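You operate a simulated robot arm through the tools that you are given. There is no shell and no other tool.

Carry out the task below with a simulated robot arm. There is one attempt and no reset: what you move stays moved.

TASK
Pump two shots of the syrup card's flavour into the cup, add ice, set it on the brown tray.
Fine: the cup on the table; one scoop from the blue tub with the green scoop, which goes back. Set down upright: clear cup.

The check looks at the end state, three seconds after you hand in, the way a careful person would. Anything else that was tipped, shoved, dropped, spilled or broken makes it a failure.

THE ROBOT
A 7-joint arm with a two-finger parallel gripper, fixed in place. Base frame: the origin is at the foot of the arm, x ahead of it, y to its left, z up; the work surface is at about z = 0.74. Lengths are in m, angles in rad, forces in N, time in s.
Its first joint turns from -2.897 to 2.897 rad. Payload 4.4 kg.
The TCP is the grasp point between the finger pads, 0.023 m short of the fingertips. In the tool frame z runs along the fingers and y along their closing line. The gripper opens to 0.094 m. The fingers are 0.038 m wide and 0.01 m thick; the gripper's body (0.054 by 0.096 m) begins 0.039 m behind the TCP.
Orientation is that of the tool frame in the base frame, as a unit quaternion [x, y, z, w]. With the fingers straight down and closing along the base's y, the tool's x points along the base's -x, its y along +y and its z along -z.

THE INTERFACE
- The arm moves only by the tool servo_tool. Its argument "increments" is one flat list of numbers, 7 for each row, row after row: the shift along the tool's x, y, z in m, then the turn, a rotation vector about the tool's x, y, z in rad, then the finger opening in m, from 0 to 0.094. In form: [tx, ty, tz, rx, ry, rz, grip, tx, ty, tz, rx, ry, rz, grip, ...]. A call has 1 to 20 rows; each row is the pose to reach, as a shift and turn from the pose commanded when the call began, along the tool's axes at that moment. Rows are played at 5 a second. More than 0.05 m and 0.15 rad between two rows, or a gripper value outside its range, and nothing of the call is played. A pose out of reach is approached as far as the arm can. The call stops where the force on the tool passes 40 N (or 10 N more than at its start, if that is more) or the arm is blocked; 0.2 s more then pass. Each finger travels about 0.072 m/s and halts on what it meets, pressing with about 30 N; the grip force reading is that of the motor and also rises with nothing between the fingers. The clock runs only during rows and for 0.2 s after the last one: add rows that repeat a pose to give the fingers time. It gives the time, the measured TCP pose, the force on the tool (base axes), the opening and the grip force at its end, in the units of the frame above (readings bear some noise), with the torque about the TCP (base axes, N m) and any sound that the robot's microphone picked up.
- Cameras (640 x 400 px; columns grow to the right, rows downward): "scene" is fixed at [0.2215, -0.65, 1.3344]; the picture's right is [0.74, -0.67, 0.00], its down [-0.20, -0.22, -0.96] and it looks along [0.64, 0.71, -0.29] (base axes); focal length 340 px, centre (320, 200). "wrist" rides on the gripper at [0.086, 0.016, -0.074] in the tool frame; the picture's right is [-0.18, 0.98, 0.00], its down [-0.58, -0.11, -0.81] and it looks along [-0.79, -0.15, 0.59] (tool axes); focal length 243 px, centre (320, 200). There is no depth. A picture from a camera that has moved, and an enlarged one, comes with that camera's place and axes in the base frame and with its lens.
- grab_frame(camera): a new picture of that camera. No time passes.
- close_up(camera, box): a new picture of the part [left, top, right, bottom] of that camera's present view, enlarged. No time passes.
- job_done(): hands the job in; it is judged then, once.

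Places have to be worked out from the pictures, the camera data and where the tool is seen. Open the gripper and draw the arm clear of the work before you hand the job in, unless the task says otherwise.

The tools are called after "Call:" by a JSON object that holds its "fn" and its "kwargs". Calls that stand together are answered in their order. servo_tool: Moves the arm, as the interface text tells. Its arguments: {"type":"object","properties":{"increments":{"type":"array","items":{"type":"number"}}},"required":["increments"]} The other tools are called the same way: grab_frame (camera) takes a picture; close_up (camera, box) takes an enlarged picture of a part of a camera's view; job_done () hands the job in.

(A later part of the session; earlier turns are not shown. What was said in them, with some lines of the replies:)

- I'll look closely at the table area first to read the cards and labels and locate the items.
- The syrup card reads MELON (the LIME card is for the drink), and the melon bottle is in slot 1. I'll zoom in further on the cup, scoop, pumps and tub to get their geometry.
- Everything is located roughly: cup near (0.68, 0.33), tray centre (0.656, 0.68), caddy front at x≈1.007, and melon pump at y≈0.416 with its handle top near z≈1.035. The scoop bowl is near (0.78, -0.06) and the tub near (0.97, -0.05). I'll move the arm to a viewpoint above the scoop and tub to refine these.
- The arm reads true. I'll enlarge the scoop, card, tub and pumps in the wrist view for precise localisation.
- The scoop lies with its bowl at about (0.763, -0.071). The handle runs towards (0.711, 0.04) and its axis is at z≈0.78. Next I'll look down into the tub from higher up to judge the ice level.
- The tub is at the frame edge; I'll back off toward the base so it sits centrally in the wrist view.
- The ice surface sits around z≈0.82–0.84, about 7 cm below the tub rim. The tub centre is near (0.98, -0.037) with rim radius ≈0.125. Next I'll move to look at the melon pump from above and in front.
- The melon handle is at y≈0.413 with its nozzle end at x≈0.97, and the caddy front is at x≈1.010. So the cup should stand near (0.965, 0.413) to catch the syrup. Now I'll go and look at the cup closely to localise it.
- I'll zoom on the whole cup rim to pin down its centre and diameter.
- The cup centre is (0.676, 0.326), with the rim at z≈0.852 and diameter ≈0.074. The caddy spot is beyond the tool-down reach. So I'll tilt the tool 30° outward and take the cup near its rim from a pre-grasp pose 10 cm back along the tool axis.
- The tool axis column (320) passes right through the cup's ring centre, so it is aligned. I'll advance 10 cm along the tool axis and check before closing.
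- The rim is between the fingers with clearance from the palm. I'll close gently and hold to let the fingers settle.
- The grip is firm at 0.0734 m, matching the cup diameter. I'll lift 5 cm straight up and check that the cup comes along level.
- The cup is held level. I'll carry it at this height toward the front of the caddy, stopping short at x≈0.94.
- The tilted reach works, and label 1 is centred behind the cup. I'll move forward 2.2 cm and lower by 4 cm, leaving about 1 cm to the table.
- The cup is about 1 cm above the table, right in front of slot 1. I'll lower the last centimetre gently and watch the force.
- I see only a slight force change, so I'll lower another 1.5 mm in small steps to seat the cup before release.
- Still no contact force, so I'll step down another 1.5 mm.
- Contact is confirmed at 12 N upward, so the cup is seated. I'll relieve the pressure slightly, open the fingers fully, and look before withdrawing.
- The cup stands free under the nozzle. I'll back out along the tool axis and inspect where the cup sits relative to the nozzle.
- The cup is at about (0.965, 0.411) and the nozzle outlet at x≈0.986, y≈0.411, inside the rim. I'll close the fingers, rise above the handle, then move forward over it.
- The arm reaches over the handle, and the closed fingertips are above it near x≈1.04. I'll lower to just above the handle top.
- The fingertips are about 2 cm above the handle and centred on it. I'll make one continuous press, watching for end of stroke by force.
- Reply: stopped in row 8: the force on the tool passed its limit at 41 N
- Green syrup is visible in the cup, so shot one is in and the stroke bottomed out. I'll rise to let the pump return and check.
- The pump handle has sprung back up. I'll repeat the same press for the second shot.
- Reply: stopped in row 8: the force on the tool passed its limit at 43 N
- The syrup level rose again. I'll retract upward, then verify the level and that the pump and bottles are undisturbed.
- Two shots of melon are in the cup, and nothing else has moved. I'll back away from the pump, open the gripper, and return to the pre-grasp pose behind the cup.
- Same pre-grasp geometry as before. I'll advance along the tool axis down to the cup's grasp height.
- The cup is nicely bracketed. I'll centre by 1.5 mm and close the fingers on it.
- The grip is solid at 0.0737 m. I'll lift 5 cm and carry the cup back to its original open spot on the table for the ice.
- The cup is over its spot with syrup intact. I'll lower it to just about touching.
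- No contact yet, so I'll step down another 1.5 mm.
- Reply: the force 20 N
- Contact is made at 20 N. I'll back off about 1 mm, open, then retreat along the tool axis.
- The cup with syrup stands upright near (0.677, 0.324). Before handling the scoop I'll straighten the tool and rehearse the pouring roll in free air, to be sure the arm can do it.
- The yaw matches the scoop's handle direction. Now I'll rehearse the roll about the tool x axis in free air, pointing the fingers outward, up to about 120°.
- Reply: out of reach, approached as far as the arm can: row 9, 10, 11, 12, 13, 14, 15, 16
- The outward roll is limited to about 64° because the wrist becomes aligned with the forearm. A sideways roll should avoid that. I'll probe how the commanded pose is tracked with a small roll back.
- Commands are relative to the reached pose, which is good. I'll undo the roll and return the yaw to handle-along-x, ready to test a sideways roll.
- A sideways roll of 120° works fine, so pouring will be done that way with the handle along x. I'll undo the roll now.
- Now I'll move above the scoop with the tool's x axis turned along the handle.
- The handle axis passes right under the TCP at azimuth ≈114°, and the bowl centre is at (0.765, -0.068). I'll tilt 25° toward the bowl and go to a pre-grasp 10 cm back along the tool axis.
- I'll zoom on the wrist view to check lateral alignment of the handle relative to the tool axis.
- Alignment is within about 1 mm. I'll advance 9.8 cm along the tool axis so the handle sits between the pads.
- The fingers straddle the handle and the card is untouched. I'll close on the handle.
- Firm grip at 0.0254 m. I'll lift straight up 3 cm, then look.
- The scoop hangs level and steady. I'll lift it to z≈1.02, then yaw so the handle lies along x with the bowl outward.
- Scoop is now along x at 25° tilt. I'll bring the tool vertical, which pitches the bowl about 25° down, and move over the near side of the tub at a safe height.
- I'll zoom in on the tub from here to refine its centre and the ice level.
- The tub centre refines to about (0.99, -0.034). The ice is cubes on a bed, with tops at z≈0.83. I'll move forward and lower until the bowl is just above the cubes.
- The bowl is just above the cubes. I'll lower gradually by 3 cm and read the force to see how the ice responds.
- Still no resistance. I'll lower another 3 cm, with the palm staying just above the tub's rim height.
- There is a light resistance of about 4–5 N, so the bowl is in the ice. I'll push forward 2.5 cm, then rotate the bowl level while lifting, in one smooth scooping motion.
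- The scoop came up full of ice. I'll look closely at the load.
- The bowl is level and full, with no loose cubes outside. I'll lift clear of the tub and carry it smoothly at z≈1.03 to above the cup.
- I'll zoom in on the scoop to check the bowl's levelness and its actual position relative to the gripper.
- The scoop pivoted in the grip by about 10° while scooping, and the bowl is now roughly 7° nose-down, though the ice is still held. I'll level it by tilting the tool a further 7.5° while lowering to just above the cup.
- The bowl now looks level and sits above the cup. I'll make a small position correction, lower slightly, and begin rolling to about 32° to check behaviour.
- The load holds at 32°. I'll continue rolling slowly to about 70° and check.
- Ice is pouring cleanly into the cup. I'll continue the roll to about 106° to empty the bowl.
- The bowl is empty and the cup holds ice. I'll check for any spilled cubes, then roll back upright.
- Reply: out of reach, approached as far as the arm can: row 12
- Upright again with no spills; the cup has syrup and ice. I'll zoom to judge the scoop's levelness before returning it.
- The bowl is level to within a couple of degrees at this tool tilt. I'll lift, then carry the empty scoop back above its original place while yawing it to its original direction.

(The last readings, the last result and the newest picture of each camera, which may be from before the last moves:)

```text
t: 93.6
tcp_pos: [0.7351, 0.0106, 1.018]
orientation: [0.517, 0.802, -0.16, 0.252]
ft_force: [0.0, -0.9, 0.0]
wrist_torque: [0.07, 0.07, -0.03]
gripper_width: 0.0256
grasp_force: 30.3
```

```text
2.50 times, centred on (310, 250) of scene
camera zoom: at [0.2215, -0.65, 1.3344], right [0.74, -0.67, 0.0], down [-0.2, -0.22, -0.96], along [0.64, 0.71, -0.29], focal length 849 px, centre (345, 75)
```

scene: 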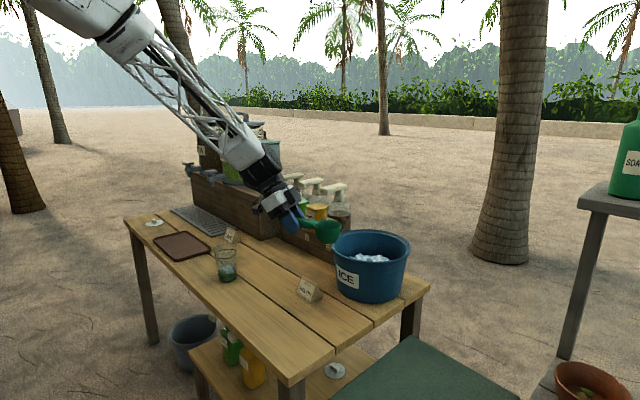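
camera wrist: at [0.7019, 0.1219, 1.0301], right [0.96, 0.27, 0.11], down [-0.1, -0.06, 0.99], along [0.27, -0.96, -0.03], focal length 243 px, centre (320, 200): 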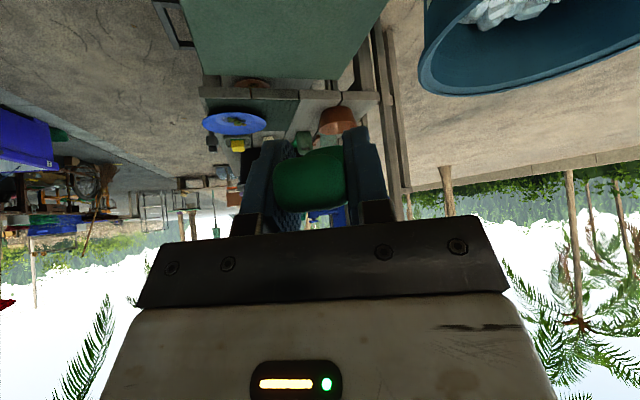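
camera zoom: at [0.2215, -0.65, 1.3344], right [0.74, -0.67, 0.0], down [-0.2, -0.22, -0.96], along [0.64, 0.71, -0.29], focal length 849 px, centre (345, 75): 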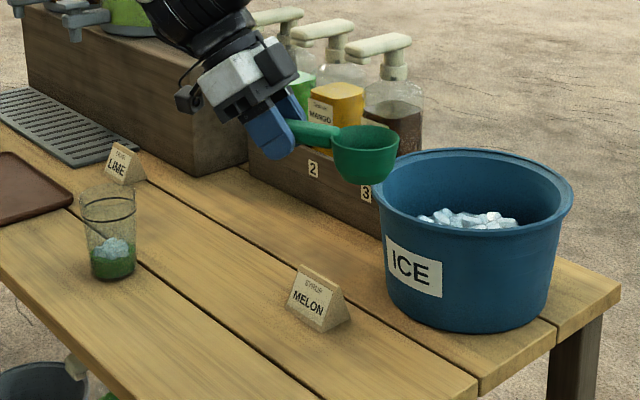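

The scoop is above its original place, pointing the original way. I'll lower it to about 2 cm above the table.

Call:
{"fn": "servo_tool", "kwargs": {"increments": [0.0209, -0.0006, 0.0291, 0, 0, 0, 0.01, 0.0418, -0.0012, 0.0582, 0, 0, 0, 0.01, 0.0627, -0.0018, 0.0873, 0, 0, 0, 0.01, 0.0835, -0.0025, 0.1163, 0, 0, 0, 0.01, 0.1044, -0.0031, 0.1454, 0, 0, 0, 0.01, 0.1253, -0.0037, 0.1745, 0, 0, 0, 0.01, 0.1253, -0.0037, 0.1745, 0, 0, 0, 0.01]}}

Call:
{"fn": "close_up", "kwargs": {"camera": "scene", "box": [270, 260, 360, 335]}}

Call:
{"fn": "grab_frame", "kwargs": {"camera": "wrist"}}

```text
t: 95.2
tcp_pos: [0.7308, 0.0141, 0.8013]
orientation: [0.516, 0.803, -0.159, 0.253]
ft_force: [0.2, 0.2, 0.6]
wrist_torque: [0.06, 0.01, 0.0]
gripper_width: 0.0255
grasp_force: 30.2
```

```text
5.33 times, centred on (315, 298) of scene
camera zoom: at [0.2215, -0.65, 1.3344], right [0.74, -0.67, 0.0], down [-0.2, -0.22, -0.96], along [0.64, 0.71, -0.29], focal length 1810 px, centre (347, -320)
```

zoom: 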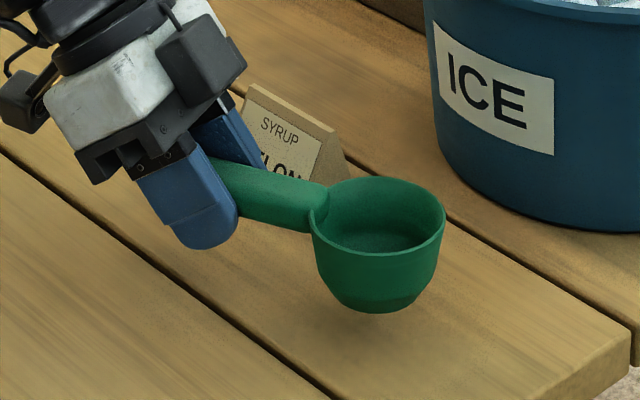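

```text
taken
camera wrist: at [0.6971, 0.124, 0.8131], right [0.96, 0.27, 0.11], down [-0.1, -0.06, 0.99], along [0.28, -0.96, -0.03], focal length 243 px, centre (320, 200)
```

wrist: 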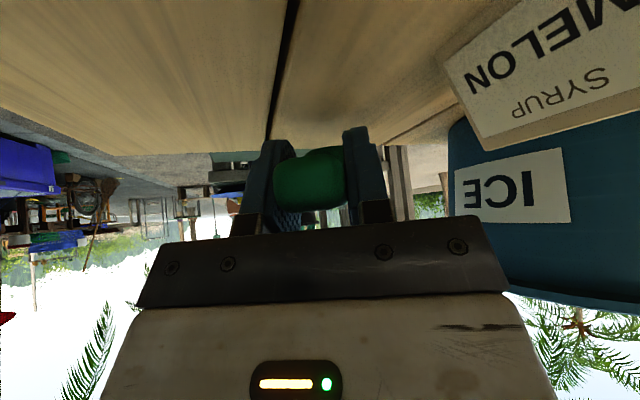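

I'll zoom in to judge the bowl's tilt more carefully before setting it down.

Call:
{"fn": "close_up", "kwargs": {"camera": "scene", "box": [305, 280, 345, 325]}}

Call:
{"fn": "close_up", "kwargs": {"camera": "scene", "box": [275, 275, 355, 325]}}

```text
8.89 times, centred on (325, 302) of scene
camera zoom: at [0.2215, -0.65, 1.3344], right [0.74, -0.67, 0.0], down [-0.2, -0.22, -0.96], along [0.64, 0.71, -0.29], focal length 3017 px, centre (276, -711)
```

zoom: 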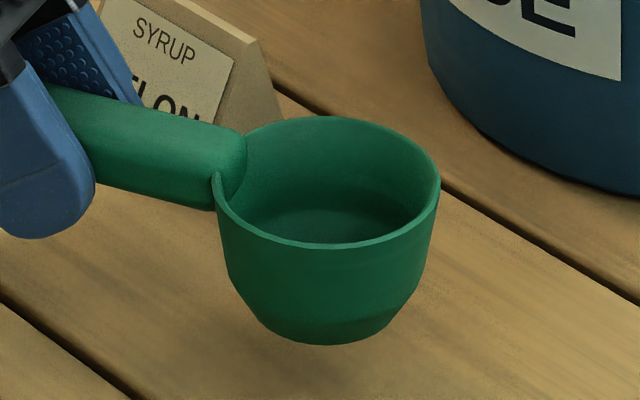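

```text
8.00 times, centred on (315, 300) of scene
camera zoom: at [0.2215, -0.65, 1.3344], right [0.74, -0.67, 0.0], down [-0.2, -0.22, -0.96], along [0.64, 0.71, -0.29], focal length 2716 px, centre (360, -600)
```

zoom: 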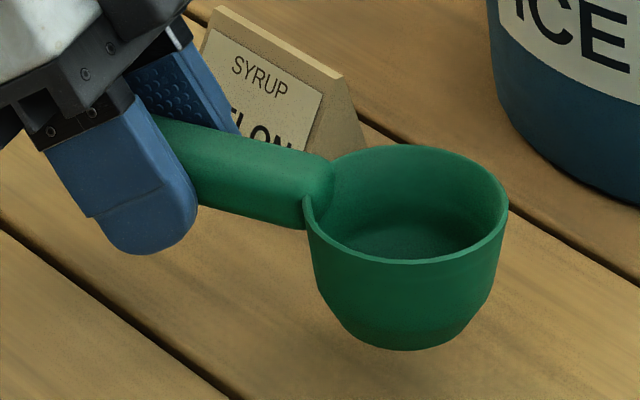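

The bowl is pitched up about 3°, so I'll correct that by 0.05 rad and lower to just above contact.

Call:
{"fn": "servo_tool", "kwargs": {"increments": [0.0034, 0, 0.0049, 0, 0.025, 0, 0.01, 0.0068, 0, 0.0099, 0, 0.05, 0, 0.01, 0.008, 0, 0.0115, 0, 0.05, 0, 0.01, 0.0085, 0, 0.0123, 0, 0.05, 0, 0.01]}}

Call:
{"fn": "close_up", "kwargs": {"camera": "scene", "box": [275, 280, 355, 330]}}

```text
t: 96.2
tcp_pos: [0.7312, 0.0131, 0.7872]
orientation: [0.52, 0.808, -0.147, 0.233]
ft_force: [0.0, 0.3, -0.1]
wrist_torque: [0.05, 0.05, 0.0]
gripper_width: 0.0253
grasp_force: 29.9
```

```text
8.00 times, centred on (315, 305) of scene
camera zoom: at [0.2215, -0.65, 1.3344], right [0.74, -0.67, 0.0], down [-0.2, -0.22, -0.96], along [0.64, 0.71, -0.29], focal length 2716 px, centre (360, -640)
```

zoom: 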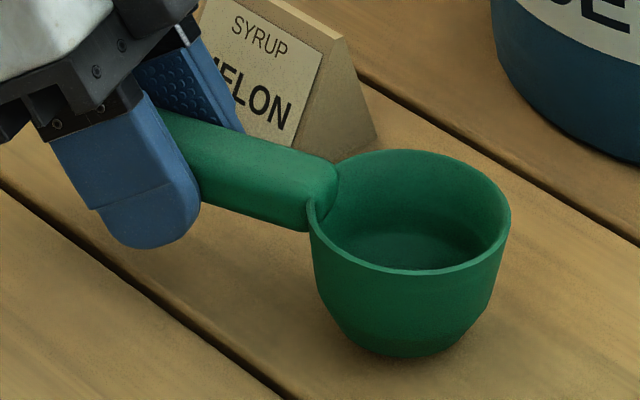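

Now level and only about 6 mm above the table, in line with the original spot. I'll lower in small steps until contact.

Call:
{"fn": "servo_tool", "kwargs": {"increments": [0.0013, 0, 0.0021, 0, 0, 0, 0.01, 0.0024, 0, 0.0038, 0, 0, 0, 0.01, 0.0029, 0, 0.0047, 0, 0, 0, 0.01, 0.0029, 0, 0.0047, 0, 0, 0, 0.01]}}

```text
t: 97.2
tcp_pos: [0.7309, 0.0127, 0.7819]
orientation: [0.521, 0.808, -0.147, 0.232]
ft_force: [0.7, -0.5, -1.1]
wrist_torque: [0.06, 0.02, 0.01]
gripper_width: 0.0255
grasp_force: 30.4
```

No contact yet; another 1.5 mm.

Call:
{"fn": "servo_tool", "kwargs": {"increments": [0.0004, 0, 0.0007, 0, 0, 0, 0.01, 0.0008, 0, 0.0013, 0, 0, 0, 0.01, 0.0008, 0, 0.0013, 0, 0, 0, 0.01]}}

Call:
{"fn": "close_up", "kwargs": {"camera": "scene", "box": [275, 280, 355, 330]}}

```text
t: 98.0
tcp_pos: [0.7296, 0.0139, 0.7804]
orientation: [0.52, 0.809, -0.146, 0.233]
ft_force: [0.6, -1.4, 6.5]
wrist_torque: [-0.84, -0.39, -0.04]
gripper_width: 0.0252
grasp_force: 30.6
```

```text
8.00 times, centred on (315, 305) of scene
camera zoom: at [0.2215, -0.65, 1.3344], right [0.74, -0.67, 0.0], down [-0.2, -0.22, -0.96], along [0.64, 0.71, -0.29], focal length 2716 px, centre (360, -640)
```

zoom: 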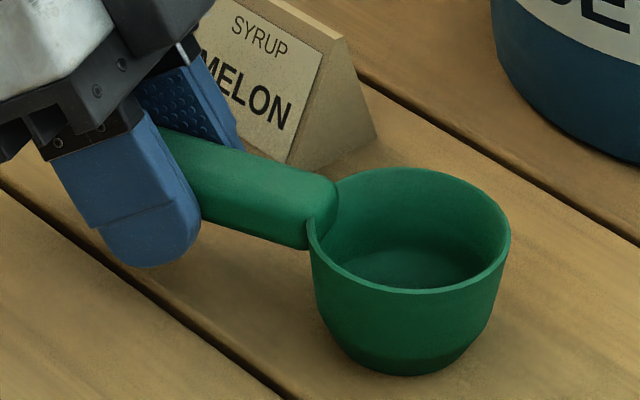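

The scoop is seated with 6.5 N contact, and its outline matches the original picture. I'll open the fingers.

Call:
{"fn": "servo_tool", "kwargs": {"increments": [-0.0002, 0, -0.0003, 0, 0, 0, 0.01, -0.0002, 0, -0.0003, 0, 0, 0, 0.03, -0.0002, 0, -0.0003, 0, 0, 0, 0.04, -0.0002, 0, -0.0003, 0, 0, 0, 0.05, -0.0002, 0, -0.0003, 0, 0, 0, 0.05]}}

Call:
{"fn": "close_up", "kwargs": {"camera": "scene", "box": [275, 280, 355, 330]}}

Call:
{"fn": "grab_frame", "kwargs": {"camera": "wrist"}}

```text
t: 99.2
tcp_pos: [0.73, 0.013, 0.7802]
orientation: [0.52, 0.809, -0.147, 0.232]
ft_force: [0.5, -0.3, 0.0]
wrist_torque: [0.03, -0.01, 0.05]
gripper_width: 0.0498
grasp_force: 0.0
```

```text
8.00 times, centred on (315, 305) of scene
camera zoom: at [0.2215, -0.65, 1.3344], right [0.74, -0.67, 0.0], down [-0.2, -0.22, -0.96], along [0.64, 0.71, -0.29], focal length 2716 px, centre (360, -640)
```

zoom: 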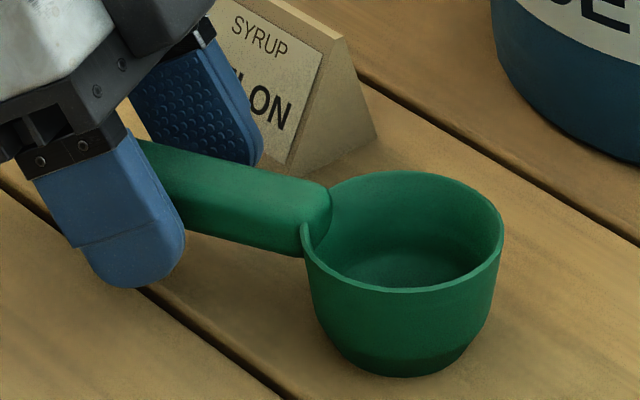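

```text
taken
camera wrist: at [0.6979, 0.1223, 0.7978], right [0.96, 0.27, 0.1], down [-0.07, -0.11, 0.99], along [0.27, -0.96, -0.08], focal length 243 px, centre (320, 200)
```

wrist: 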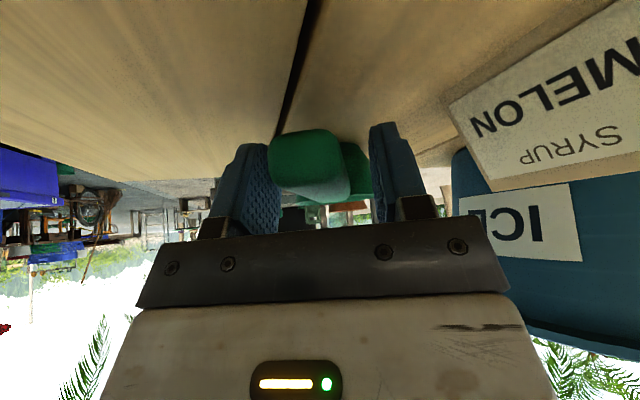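

Released, and the scoop rests where it started to within a couple of millimetres. I'll retreat along the tool axis.

Call:
{"fn": "servo_tool", "kwargs": {"increments": [0, 0, -0.02, 0, 0, 0, 0.05, 0, 0, -0.045, 0, 0, 0, 0.05, 0, 0, -0.08, 0, 0, 0, 0.05, 0, 0, -0.12, 0, 0, 0, 0.05, 0, 0, -0.165, 0, 0, 0, 0.05, 0, 0, -0.21, 0, 0, 0, 0.05]}}

Call:
{"fn": "grab_frame", "kwargs": {"camera": "scene"}}

Call:
{"fn": "close_up", "kwargs": {"camera": "scene", "box": [275, 280, 355, 330]}}

```text
t: 100.6
tcp_pos: [0.6833, 0.1145, 0.9573]
orientation: [0.52, 0.809, -0.147, 0.233]
ft_force: [0.6, -0.5, 0.5]
wrist_torque: [-0.01, -0.02, -0.01]
gripper_width: 0.05
grasp_force: 0.0
```

```text
taken
```

scene: 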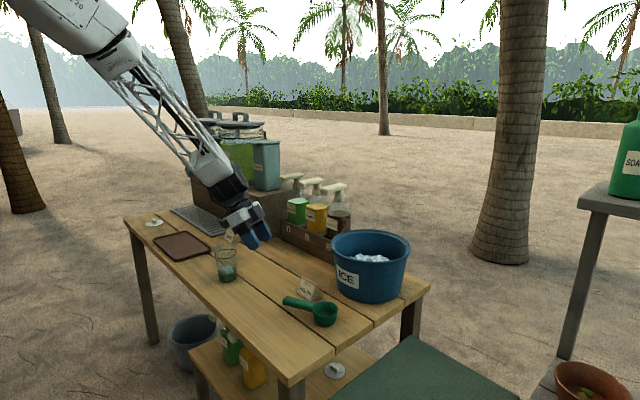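

```text
8.00 times, centred on (315, 305) of scene
camera zoom: at [0.2215, -0.65, 1.3344], right [0.74, -0.67, 0.0], down [-0.2, -0.22, -0.96], along [0.64, 0.71, -0.29], focal length 2716 px, centre (360, -640)
```

zoom: 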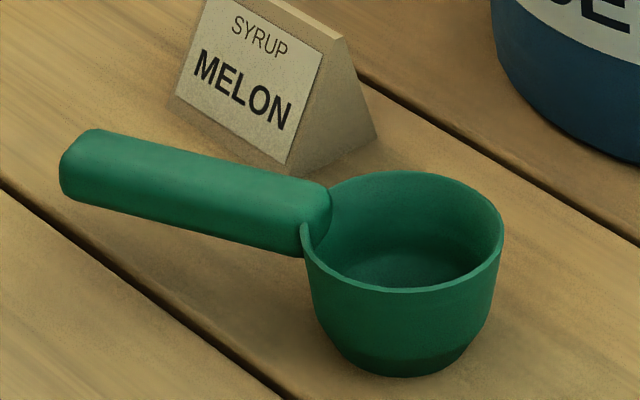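

The scoop is back exactly as it was. Now I'll go to the pre-grasp pose for the cup, turning the tool back to tilt straight ahead.

Call:
{"fn": "servo_tool", "kwargs": {"increments": [0.022, 0.0002, -0.0188, -0.0751, 0.0005, -0.1201, 0.07, 0.044, 0.0004, -0.0377, -0.1503, 0.001, -0.2403, 0.094, 0.066, 0.0006, -0.0565, -0.2254, 0.0015, -0.3604, 0.094, 0.0881, 0.0008, -0.0753, -0.3005, 0.002, -0.4805, 0.094, 0.1101, 0.0009, -0.0941, -0.3756, 0.0025, -0.6006, 0.094, 0.1321, 0.0011, -0.113, -0.4508, 0.003, -0.7208, 0.094, 0.1541, 0.0013, -0.1318, -0.5259, 0.0035, -0.8409, 0.094, 0.1761, 0.0015, -0.1506, -0.601, 0.004, -0.961, 0.094, 0.1761, 0.0015, -0.1506, -0.601, 0.004, -0.961, 0.094]}}

Call:
{"fn": "grab_frame", "kwargs": {"camera": "wrist"}}

Call:
{"fn": "close_up", "kwargs": {"camera": "wrist", "box": [250, 0, 410, 120]}}

```text
t: 102.6
tcp_pos: [0.5911, 0.324, 0.9921]
orientation: [0.005, 0.961, 0.001, 0.276]
ft_force: [0.6, -0.6, 1.1]
wrist_torque: [0.02, 0.0, -0.01]
gripper_width: 0.0937
grasp_force: 0.0
```

```text
taken
camera wrist: at [0.4778, 0.3394, 1.01], right [0.16, 0.98, 0.1], down [0.07, -0.11, 0.99], along [0.98, -0.16, -0.08], focal length 243 px, centre (320, 200)
```

wrist: 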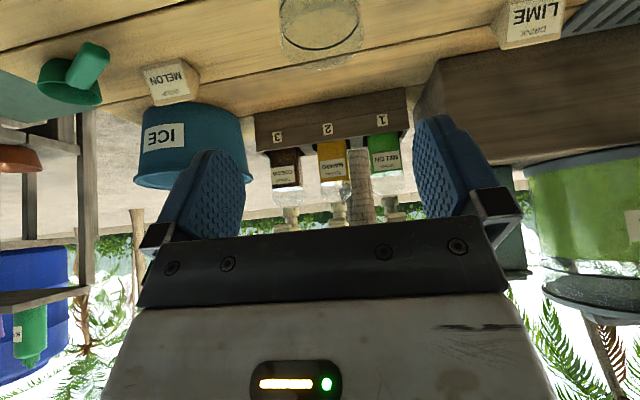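

```text
3.33 times, centred on (330, 60) of wrist
camera zoom: at [0.4778, 0.3394, 1.01], right [0.16, 0.98, 0.1], down [0.07, -0.11, 0.99], along [0.98, -0.16, -0.08], focal length 809 px, centre (287, 667)
```

zoom: 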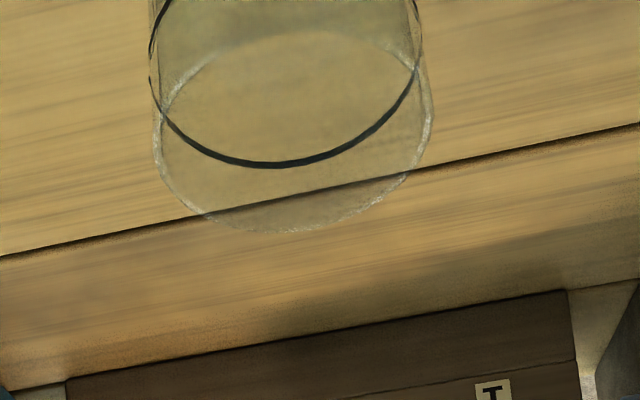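

I'll trim the tilt to 30° and check the cup's alignment with the tool axis.

Call:
{"fn": "servo_tool", "kwargs": {"increments": [0.0029, -0.0005, 0.0064, 0, 0.036, 0, 0.094, 0.0029, -0.0005, 0.0064, 0, 0.036, 0, 0.094]}}

Call:
{"fn": "servo_tool", "kwargs": {"increments": [0, 0, 0.035, 0, 0, 0, 0.094, 0, 0, 0.07, 0, 0, 0, 0.094, 0, 0, 0.07, 0, 0, 0, 0.094]}}

Call:
{"fn": "grab_frame", "kwargs": {"camera": "wrist"}}

Call:
{"fn": "close_up", "kwargs": {"camera": "wrist", "box": [230, 0, 410, 135]}}

```text
t: 103.2
tcp_pos: [0.5923, 0.3221, 0.9857]
orientation: [0.006, 0.966, 0.0, 0.258]
ft_force: [0.2, -0.3, 0.0]
wrist_torque: [0.0, 0.01, 0.0]
gripper_width: 0.0938
grasp_force: 0.0
```

```text
t: 104.0
tcp_pos: [0.6273, 0.3215, 0.9274]
orientation: [0.005, 0.966, 0.0, 0.258]
ft_force: [0.2, -0.5, 0.5]
wrist_torque: [0.0, -0.01, 0.01]
gripper_width: 0.094
grasp_force: 0.0
```

```text
taken
camera wrist: at [0.5134, 0.3394, 0.9487], right [0.17, 0.98, 0.1], down [0.1, -0.11, 0.99], along [0.98, -0.16, -0.12], focal length 243 px, centre (320, 200)
```

wrist: 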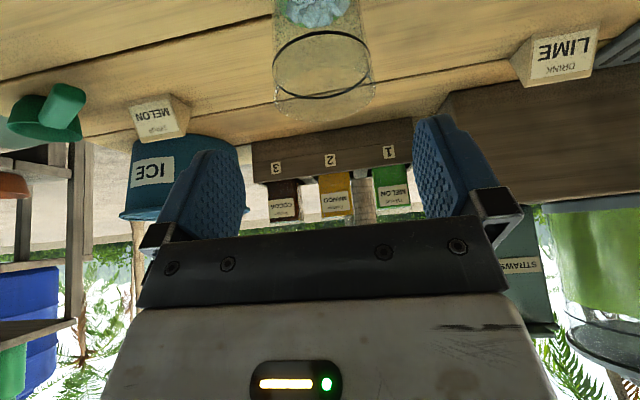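

```text
2.96 times, centred on (320, 68) of wrist
camera zoom: at [0.5134, 0.3394, 0.9487], right [0.17, 0.98, 0.1], down [0.1, -0.11, 0.99], along [0.98, -0.16, -0.12], focal length 719 px, centre (320, 593)
```

zoom: 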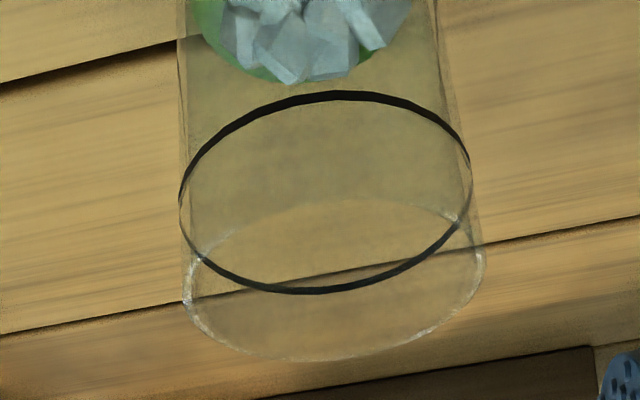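

The cup's ring is about 1–2 mm to the +y side of the tool axis, so I'll correct that while advancing to the grasp height.

Call:
{"fn": "servo_tool", "kwargs": {"increments": [0, 0.001, 0.03, 0, 0, 0, 0.094, 0, 0.0018, 0.06, 0, 0, 0, 0.094, 0, 0.0018, 0.085, 0, 0, 0, 0.094, 0, 0.0018, 0.102, 0, 0, 0, 0.094, 0, 0.0018, 0.102, 0, 0, 0, 0.094]}}

Call:
{"fn": "grab_frame", "kwargs": {"camera": "wrist"}}

Call:
{"fn": "close_up", "kwargs": {"camera": "scene", "box": [170, 190, 270, 290]}}

```text
t: 105.2
tcp_pos: [0.6787, 0.3257, 0.8374]
orientation: [0.005, 0.966, 0.001, 0.258]
ft_force: [-0.5, 0.3, -0.1]
wrist_torque: [-0.02, 0.05, 0.03]
gripper_width: 0.094
grasp_force: 0.1
```

```text
taken
camera wrist: at [0.5649, 0.3424, 0.8595], right [0.17, 0.98, 0.1], down [0.1, -0.11, 0.99], along [0.98, -0.16, -0.12], focal length 243 px, centre (320, 200)
```

wrist: 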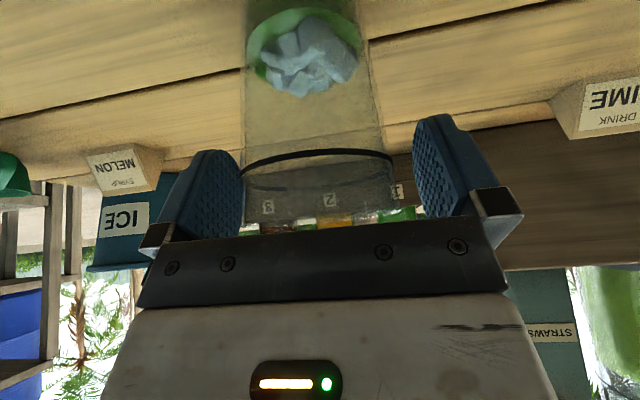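

```text
4.00 times, centred on (220, 240) of scene
camera zoom: at [0.2215, -0.65, 1.3344], right [0.74, -0.67, 0.0], down [-0.2, -0.22, -0.96], along [0.64, 0.71, -0.29], focal length 1358 px, centre (720, 40)
```

zoom: 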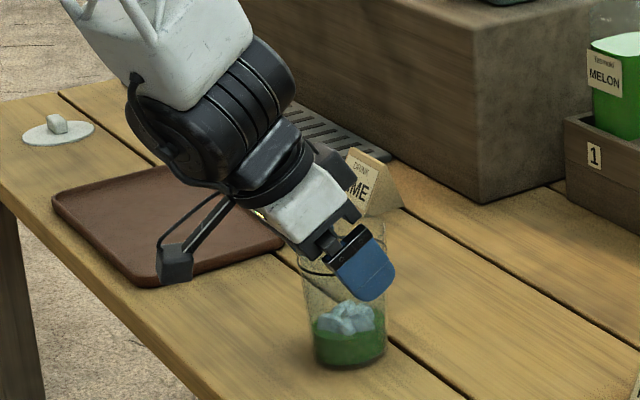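

Bracketed properly. I'll recentre by 1.5 mm and close on the cup.

Call:
{"fn": "servo_tool", "kwargs": {"increments": [0, -0.0015, 0, 0, 0, 0, 0.09, 0, -0.0015, 0, 0, 0, 0, 0.08, 0, -0.0015, 0, 0, 0, 0, 0.073, 0, -0.0015, 0, 0, 0, 0, 0.066, 0, -0.0015, 0, 0, 0, 0, 0.06, 0, -0.0015, 0, 0, 0, 0, 0.06]}}

Call:
{"fn": "servo_tool", "kwargs": {"increments": [-0.005, 0, -0.0087, 0, 0, 0, 0.06, -0.0125, 0, -0.0217, 0, 0, 0, 0.06, -0.0225, 0, -0.039, 0, 0, 0, 0.06, -0.03, 0, -0.052, 0, 0, 0, 0.06, -0.03, 0, -0.052, 0, 0, 0, 0.06]}}

Call:
{"fn": "close_up", "kwargs": {"camera": "scene", "box": [150, 180, 270, 290]}}

Call:
{"fn": "grab_frame", "kwargs": {"camera": "wrist"}}

```text
t: 106.6
tcp_pos: [0.6768, 0.3236, 0.8382]
orientation: [0.005, 0.966, 0.001, 0.258]
ft_force: [1.0, -0.4, 0.0]
wrist_torque: [0.01, 0.01, 0.0]
gripper_width: 0.0738
grasp_force: 30.1
```

```text
t: 107.8
tcp_pos: [0.6792, 0.3233, 0.8957]
orientation: [0.006, 0.966, 0.0, 0.258]
ft_force: [-0.1, -0.2, -2.1]
wrist_torque: [0.0, 0.01, -0.01]
gripper_width: 0.0741
grasp_force: 29.6
```

```text
3.64 times, centred on (210, 235) of scene
camera zoom: at [0.2215, -0.65, 1.3344], right [0.74, -0.67, 0.0], down [-0.2, -0.22, -0.96], along [0.64, 0.71, -0.29], focal length 1234 px, centre (720, 73)
```

zoom: 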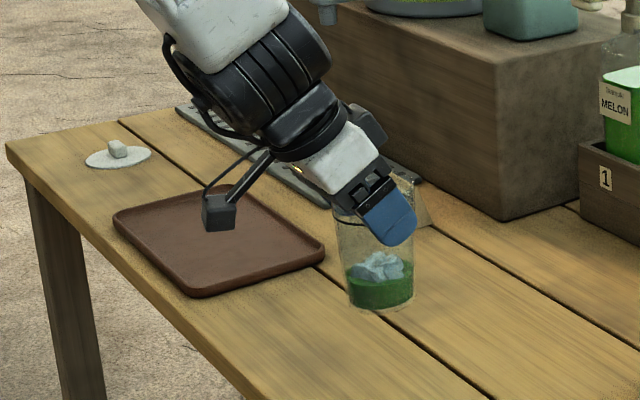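

```text
taken
camera wrist: at [0.566, 0.3392, 0.9184], right [0.17, 0.98, 0.1], down [0.1, -0.11, 0.99], along [0.98, -0.16, -0.12], focal length 243 px, centre (320, 200)
```

wrist: 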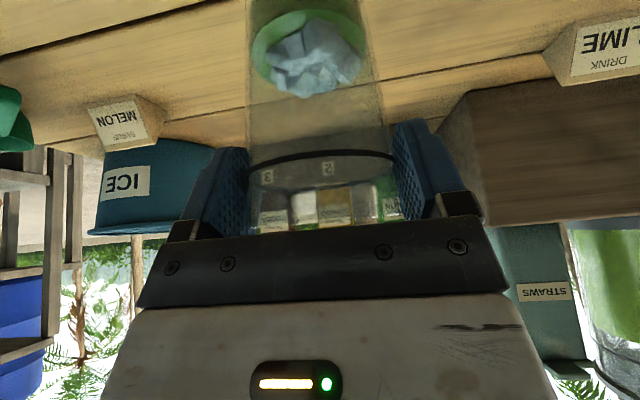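

The cup with syrup and ice is held securely. I'll carry it over to above the tray's centre.

Call:
{"fn": "servo_tool", "kwargs": {"increments": [0.0022, 0.0391, -0.0013, 0, 0, 0, 0.06, 0.0043, 0.0781, -0.0025, 0, 0, 0, 0.06, 0.0065, 0.1172, -0.0038, 0, 0, 0, 0.06, 0.0087, 0.1562, -0.005, 0, 0, 0, 0.06, 0.0108, 0.1953, -0.0063, 0, 0, 0, 0.06, 0.013, 0.2343, -0.0075, 0, 0, 0, 0.06, 0.0152, 0.2734, -0.0088, 0, 0, 0, 0.06, 0.0173, 0.3124, -0.01, 0, 0, 0, 0.06, 0.0195, 0.3515, -0.0113, 0, 0, 0, 0.06, 0.0195, 0.3515, -0.0113, 0, 0, 0, 0.06]}}

Call:
{"fn": "close_up", "kwargs": {"camera": "scene", "box": [110, 160, 250, 280]}}

Call:
{"fn": "grab_frame", "kwargs": {"camera": "wrist"}}

```text
t: 110.0
tcp_pos: [0.6587, 0.6747, 0.8976]
orientation: [0.006, 0.966, 0.0, 0.257]
ft_force: [0.0, 0.7, -1.5]
wrist_torque: [0.0, 0.03, 0.04]
gripper_width: 0.0737
grasp_force: 30.0
```

```text
3.33 times, centred on (180, 220) of scene
camera zoom: at [0.2215, -0.65, 1.3344], right [0.74, -0.67, 0.0], down [-0.2, -0.22, -0.96], along [0.64, 0.71, -0.29], focal length 1132 px, centre (787, 133)
```

zoom: 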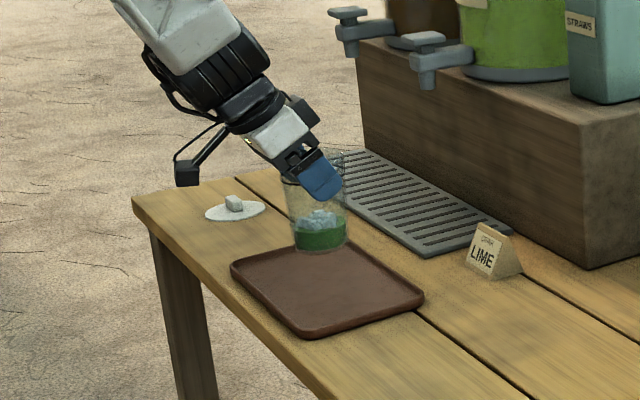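

```text
taken
camera wrist: at [0.5447, 0.6919, 0.9199], right [0.17, 0.98, 0.1], down [0.1, -0.11, 0.99], along [0.98, -0.16, -0.12], focal length 243 px, centre (320, 200)
```

wrist: 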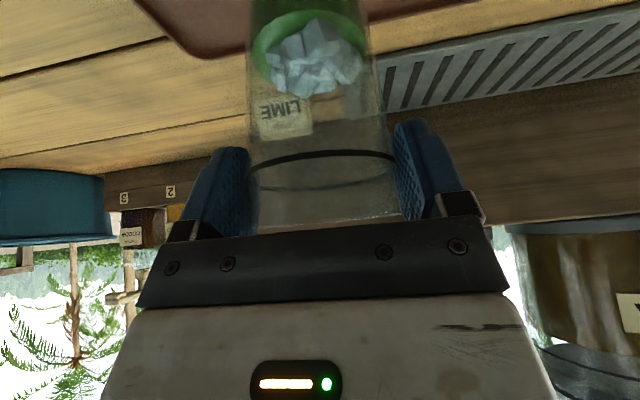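

Directly beneath the cup is the tray's centre. I'll lower 4.4 cm, then feel for the tray floor in small steps.

Call:
{"fn": "servo_tool", "kwargs": {"increments": [0.0075, 0, 0.013, 0, 0, 0, 0.06, 0.015, 0, 0.026, 0, 0, 0, 0.06, 0.02, 0, 0.0346, 0, 0, 0, 0.06, 0.022, 0, 0.0381, 0, 0, 0, 0.06, 0.022, 0, 0.0381, 0, 0, 0, 0.06]}}

Call:
{"fn": "close_up", "kwargs": {"camera": "scene", "box": [140, 190, 230, 270]}}

```text
t: 111.2
tcp_pos: [0.659, 0.6754, 0.8546]
orientation: [0.006, 0.966, 0.001, 0.258]
ft_force: [0.3, 0.3, -1.5]
wrist_torque: [0.02, 0.0, -0.03]
gripper_width: 0.0738
grasp_force: 29.8
```

```text
5.00 times, centred on (185, 230) of scene
camera zoom: at [0.2215, -0.65, 1.3344], right [0.74, -0.67, 0.0], down [-0.2, -0.22, -0.96], along [0.64, 0.71, -0.29], focal length 1697 px, centre (995, 50)
```

zoom: 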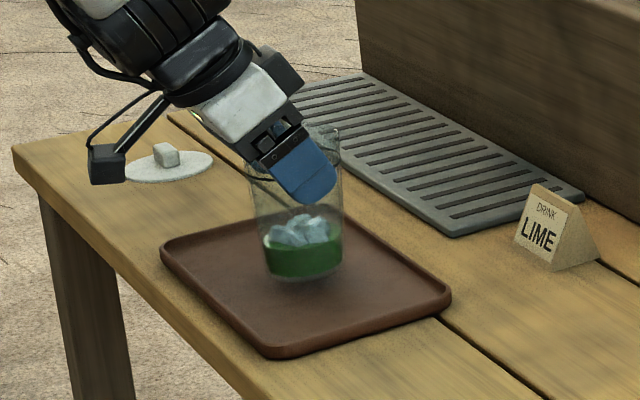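

Nearly there. I'll lower 6 mm more with force watching.

Call:
{"fn": "servo_tool", "kwargs": {"increments": [0.001, 0, 0.0017, 0, 0, 0, 0.06, 0.002, 0, 0.0035, 0, 0, 0, 0.06, 0.003, 0, 0.0052, 0, 0, 0, 0.06, 0.003, 0, 0.0052, 0, 0, 0, 0.06]}}

```text
t: 112.2
tcp_pos: [0.6587, 0.6737, 0.8489]
orientation: [0.005, 0.966, 0.001, 0.259]
ft_force: [0.5, 0.3, -1.8]
wrist_torque: [0.01, 0.03, 0.01]
gripper_width: 0.0739
grasp_force: 29.7
```

No contact yet (-1.8 N is the cup's weight). I'll go on in 1 mm steps.

Call:
{"fn": "servo_tool", "kwargs": {"increments": [0.0005, 0, 0.0009, 0, 0, 0, 0.06, 0.001, 0, 0.0017, 0, 0, 0, 0.06, 0.0015, 0, 0.0026, 0, 0, 0, 0.06, 0.0015, 0, 0.0026, 0, 0, 0, 0.06]}}

```text
t: 113.2
tcp_pos: [0.6589, 0.6737, 0.8465]
orientation: [0.005, 0.966, 0.001, 0.258]
ft_force: [-0.7, 0.9, -1.1]
wrist_torque: [0.0, 0.0, 0.01]
gripper_width: 0.0739
grasp_force: 29.9
```

Still free, so another 2 mm.

Call:
{"fn": "servo_tool", "kwargs": {"increments": [0.0005, 0, 0.0009, 0, 0, 0, 0.06, 0.001, 0, 0.0017, 0, 0, 0, 0.06, 0.001, 0, 0.0017, 0, 0, 0, 0.06]}}

```text
t: 114.0
tcp_pos: [0.658, 0.6745, 0.8441]
orientation: [0.005, 0.966, 0.0, 0.258]
ft_force: [-0.4, 0.4, -1.3]
wrist_torque: [-0.01, 0.0, 0.01]
gripper_width: 0.074
grasp_force: 29.7
```

Still hanging free; another 2 mm.

Call:
{"fn": "servo_tool", "kwargs": {"increments": [0.0005, 0, 0.0009, 0, 0, 0, 0.06, 0.001, 0, 0.0017, 0, 0, 0, 0.06, 0.001, 0, 0.0017, 0, 0, 0, 0.06]}}

Call:
{"fn": "close_up", "kwargs": {"camera": "scene", "box": [160, 215, 220, 265]}}

```text
t: 114.8
tcp_pos: [0.6581, 0.6741, 0.8424]
orientation: [0.005, 0.966, 0.002, 0.259]
ft_force: [-0.2, -1.4, 8.8]
wrist_torque: [-0.29, 0.08, -0.02]
gripper_width: 0.0737
grasp_force: 29.6
```

```text
8.00 times, centred on (190, 240) of scene
camera zoom: at [0.2215, -0.65, 1.3344], right [0.74, -0.67, 0.0], down [-0.2, -0.22, -0.96], along [0.64, 0.71, -0.29], focal length 2716 px, centre (1360, -120)
```

zoom: 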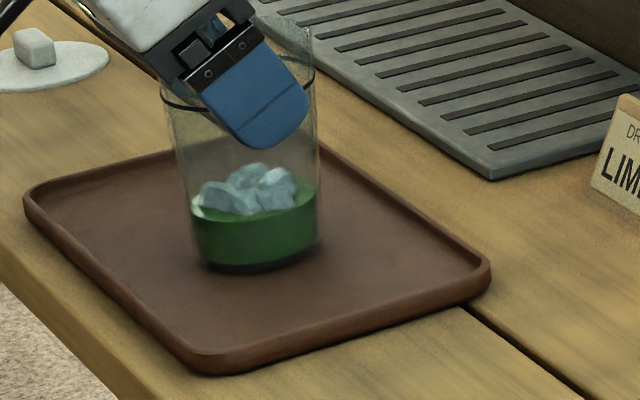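

Contact with the tray floor is confirmed at about 10 N. I'll ease off and open the fingers.

Call:
{"fn": "servo_tool", "kwargs": {"increments": [-0.0002, 0, -0.0004, 0, 0, 0, 0.06, -0.0002, 0, -0.0004, 0, 0, 0, 0.072, -0.0002, 0, -0.0004, 0, 0, 0, 0.08, -0.0002, 0, -0.0004, 0, 0, 0, 0.088, -0.0002, 0, -0.0004, 0, 0, 0, 0.094, -0.0002, 0, -0.0004, 0, 0, 0, 0.094]}}

Call:
{"fn": "close_up", "kwargs": {"camera": "scene", "box": [160, 215, 220, 265]}}

Call:
{"fn": "grab_frame", "kwargs": {"camera": "wrist"}}

```text
t: 116.2
tcp_pos: [0.6575, 0.6737, 0.8421]
orientation: [0.005, 0.966, 0.001, 0.258]
ft_force: [0.1, -0.2, -0.1]
wrist_torque: [-0.02, -0.03, -0.01]
gripper_width: 0.0939
grasp_force: 0.1
```

```text
8.00 times, centred on (190, 240) of scene
camera zoom: at [0.2215, -0.65, 1.3344], right [0.74, -0.67, 0.0], down [-0.2, -0.22, -0.96], along [0.64, 0.71, -0.29], focal length 2716 px, centre (1360, -120)
```

zoom: 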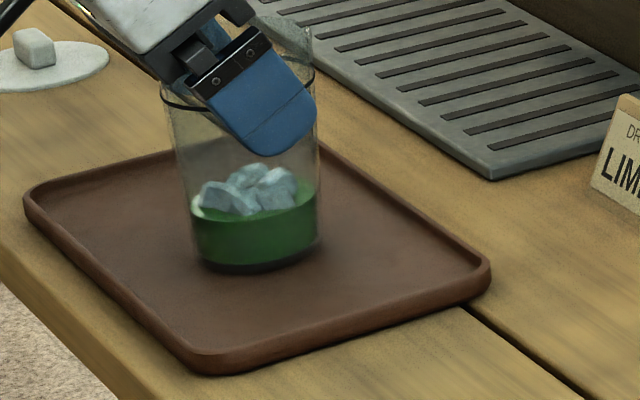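

```text
taken
camera wrist: at [0.5453, 0.691, 0.8639], right [0.17, 0.98, 0.1], down [0.1, -0.11, 0.99], along [0.98, -0.16, -0.12], focal length 243 px, centre (320, 200)
```

wrist: 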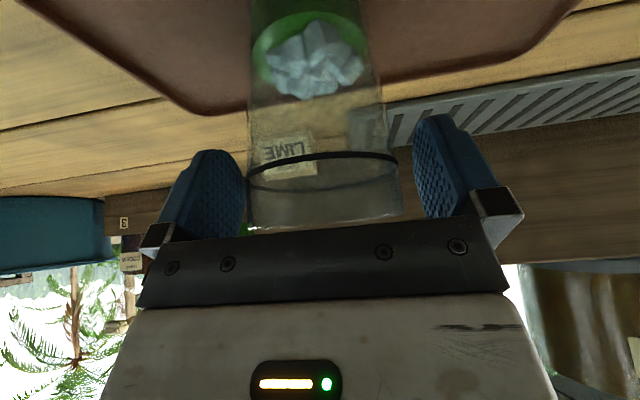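

The cup stands free on the tray, clear of both fingers. I'll retreat along the tool axis and then move well away.

Call:
{"fn": "servo_tool", "kwargs": {"increments": [0, 0, -0.02, 0, 0, 0, 0.094, 0, 0, -0.045, 0, 0, 0, 0.094, 0, 0, -0.08, 0, 0, 0, 0.094, 0, 0, -0.12, 0, 0, 0, 0.094, 0, 0, -0.165, 0, 0, 0, 0.094, 0, 0, -0.21, 0, 0, 0, 0.094, 0, 0, -0.25, 0, 0, 0, 0.094]}}

Call:
{"fn": "grab_frame", "kwargs": {"camera": "scene"}}

Call:
{"fn": "close_up", "kwargs": {"camera": "scene", "box": [130, 190, 290, 290]}}

Call:
{"fn": "close_up", "kwargs": {"camera": "scene", "box": [260, 160, 440, 330]}}

```text
t: 117.8
tcp_pos: [0.5356, 0.6739, 1.058]
orientation: [0.006, 0.966, -0.001, 0.257]
ft_force: [0.1, -0.2, -0.2]
wrist_torque: [0.0, 0.02, 0.01]
gripper_width: 0.0939
grasp_force: 0.1
```

```text
taken
```

scene: 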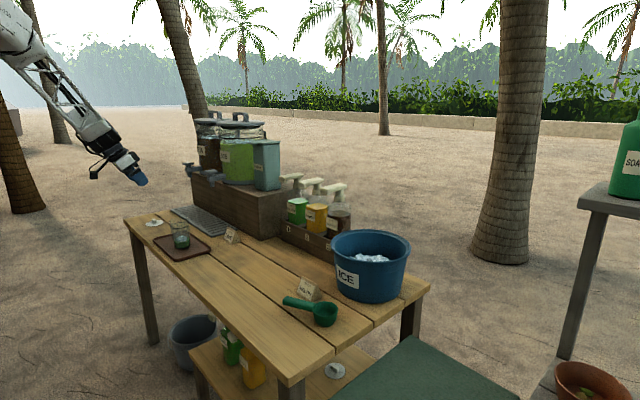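

```text
4.00 times, centred on (210, 240) of scene
camera zoom: at [0.2215, -0.65, 1.3344], right [0.74, -0.67, 0.0], down [-0.2, -0.22, -0.96], along [0.64, 0.71, -0.29], focal length 1358 px, centre (760, 40)
```

zoom: 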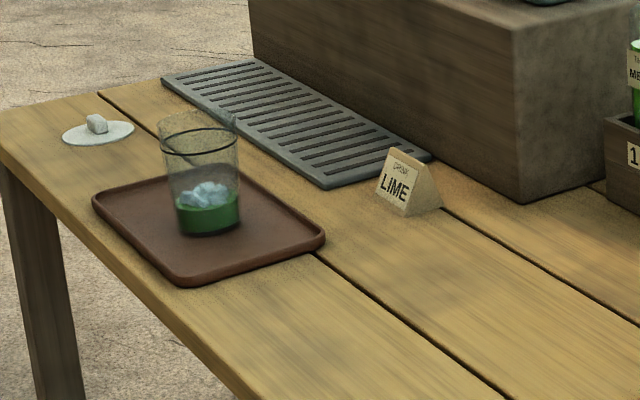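

```text
2.35 times, centred on (350, 245) of scene
camera zoom: at [0.2215, -0.65, 1.3344], right [0.74, -0.67, 0.0], down [-0.2, -0.22, -0.96], along [0.64, 0.71, -0.29], focal length 799 px, centre (249, 94)
```

zoom: 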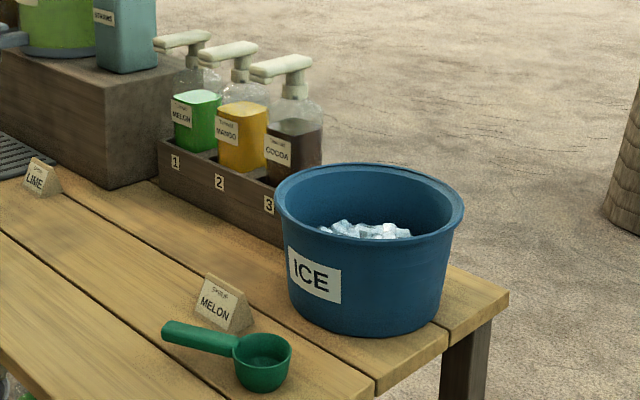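

The cup stands upright on the brown tray with melon syrup and ice. The scoop is back in place, and the bottles, cards and tub are undisturbed. I'll draw the arm up a little further before handing in.

Call:
{"fn": "servo_tool", "kwargs": {"increments": [-0.02, 0, -0.0346, 0, 0, 0, 0.094, -0.04, 0, -0.0693, 0, 0, 0, 0.094, -0.06, 0, -0.1039, 0, 0, 0, 0.094, -0.06, 0, -0.1039, 0, 0, 0, 0.094, -0.06, 0, -0.1039, 0, 0, 0, 0.094]}}

Call:
{"fn": "grab_frame", "kwargs": {"camera": "scene"}}

```text
t: 119.0
tcp_pos: [0.5357, 0.6751, 1.1799]
orientation: [0.006, 0.966, 0.0, 0.257]
ft_force: [-0.7, 0.2, 0.3]
wrist_torque: [-0.03, 0.03, 0.01]
gripper_width: 0.0942
grasp_force: 0.0
```

```text
taken
```

scene: 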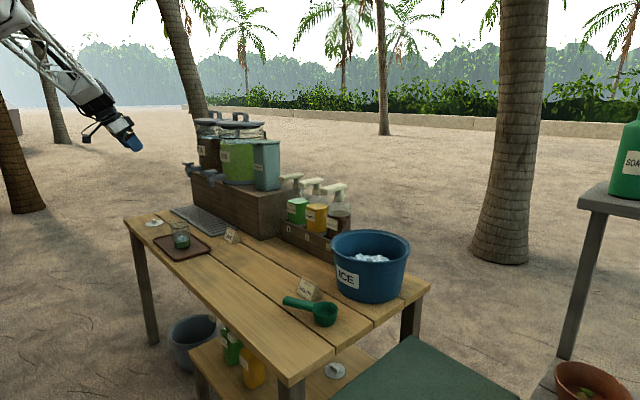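

The arm is clear with the gripper open, and the final scene shows everything as required. I'm handing the job in.

Call:
{"fn": "job_done", "kwargs": {}}

```text
The job is handed in.
```

The cup is standing upright on the brown tray with two pumps of melon syrup and one scoop of ice, and I've handed the job in. The hand-in gave no verdict, so what follows is from the final pictures and readings.

- **Syrup:** the syrup card read MELON. I pressed the melon pump twice to the end of its stroke, and the level in the cup rose both times.
- **Ice:** one scoop from the blue tub went into the cup. I saw no cubes on the table.
- **Scoop:** it slipped about 10° in the grip while scooping. I levelled it before pouring, and it is back within about 2 mm of where it started.
- **Everything else:** the bottles, cards, tub and tray look undisturbed. The gripper is open and the arm is clear of the table.
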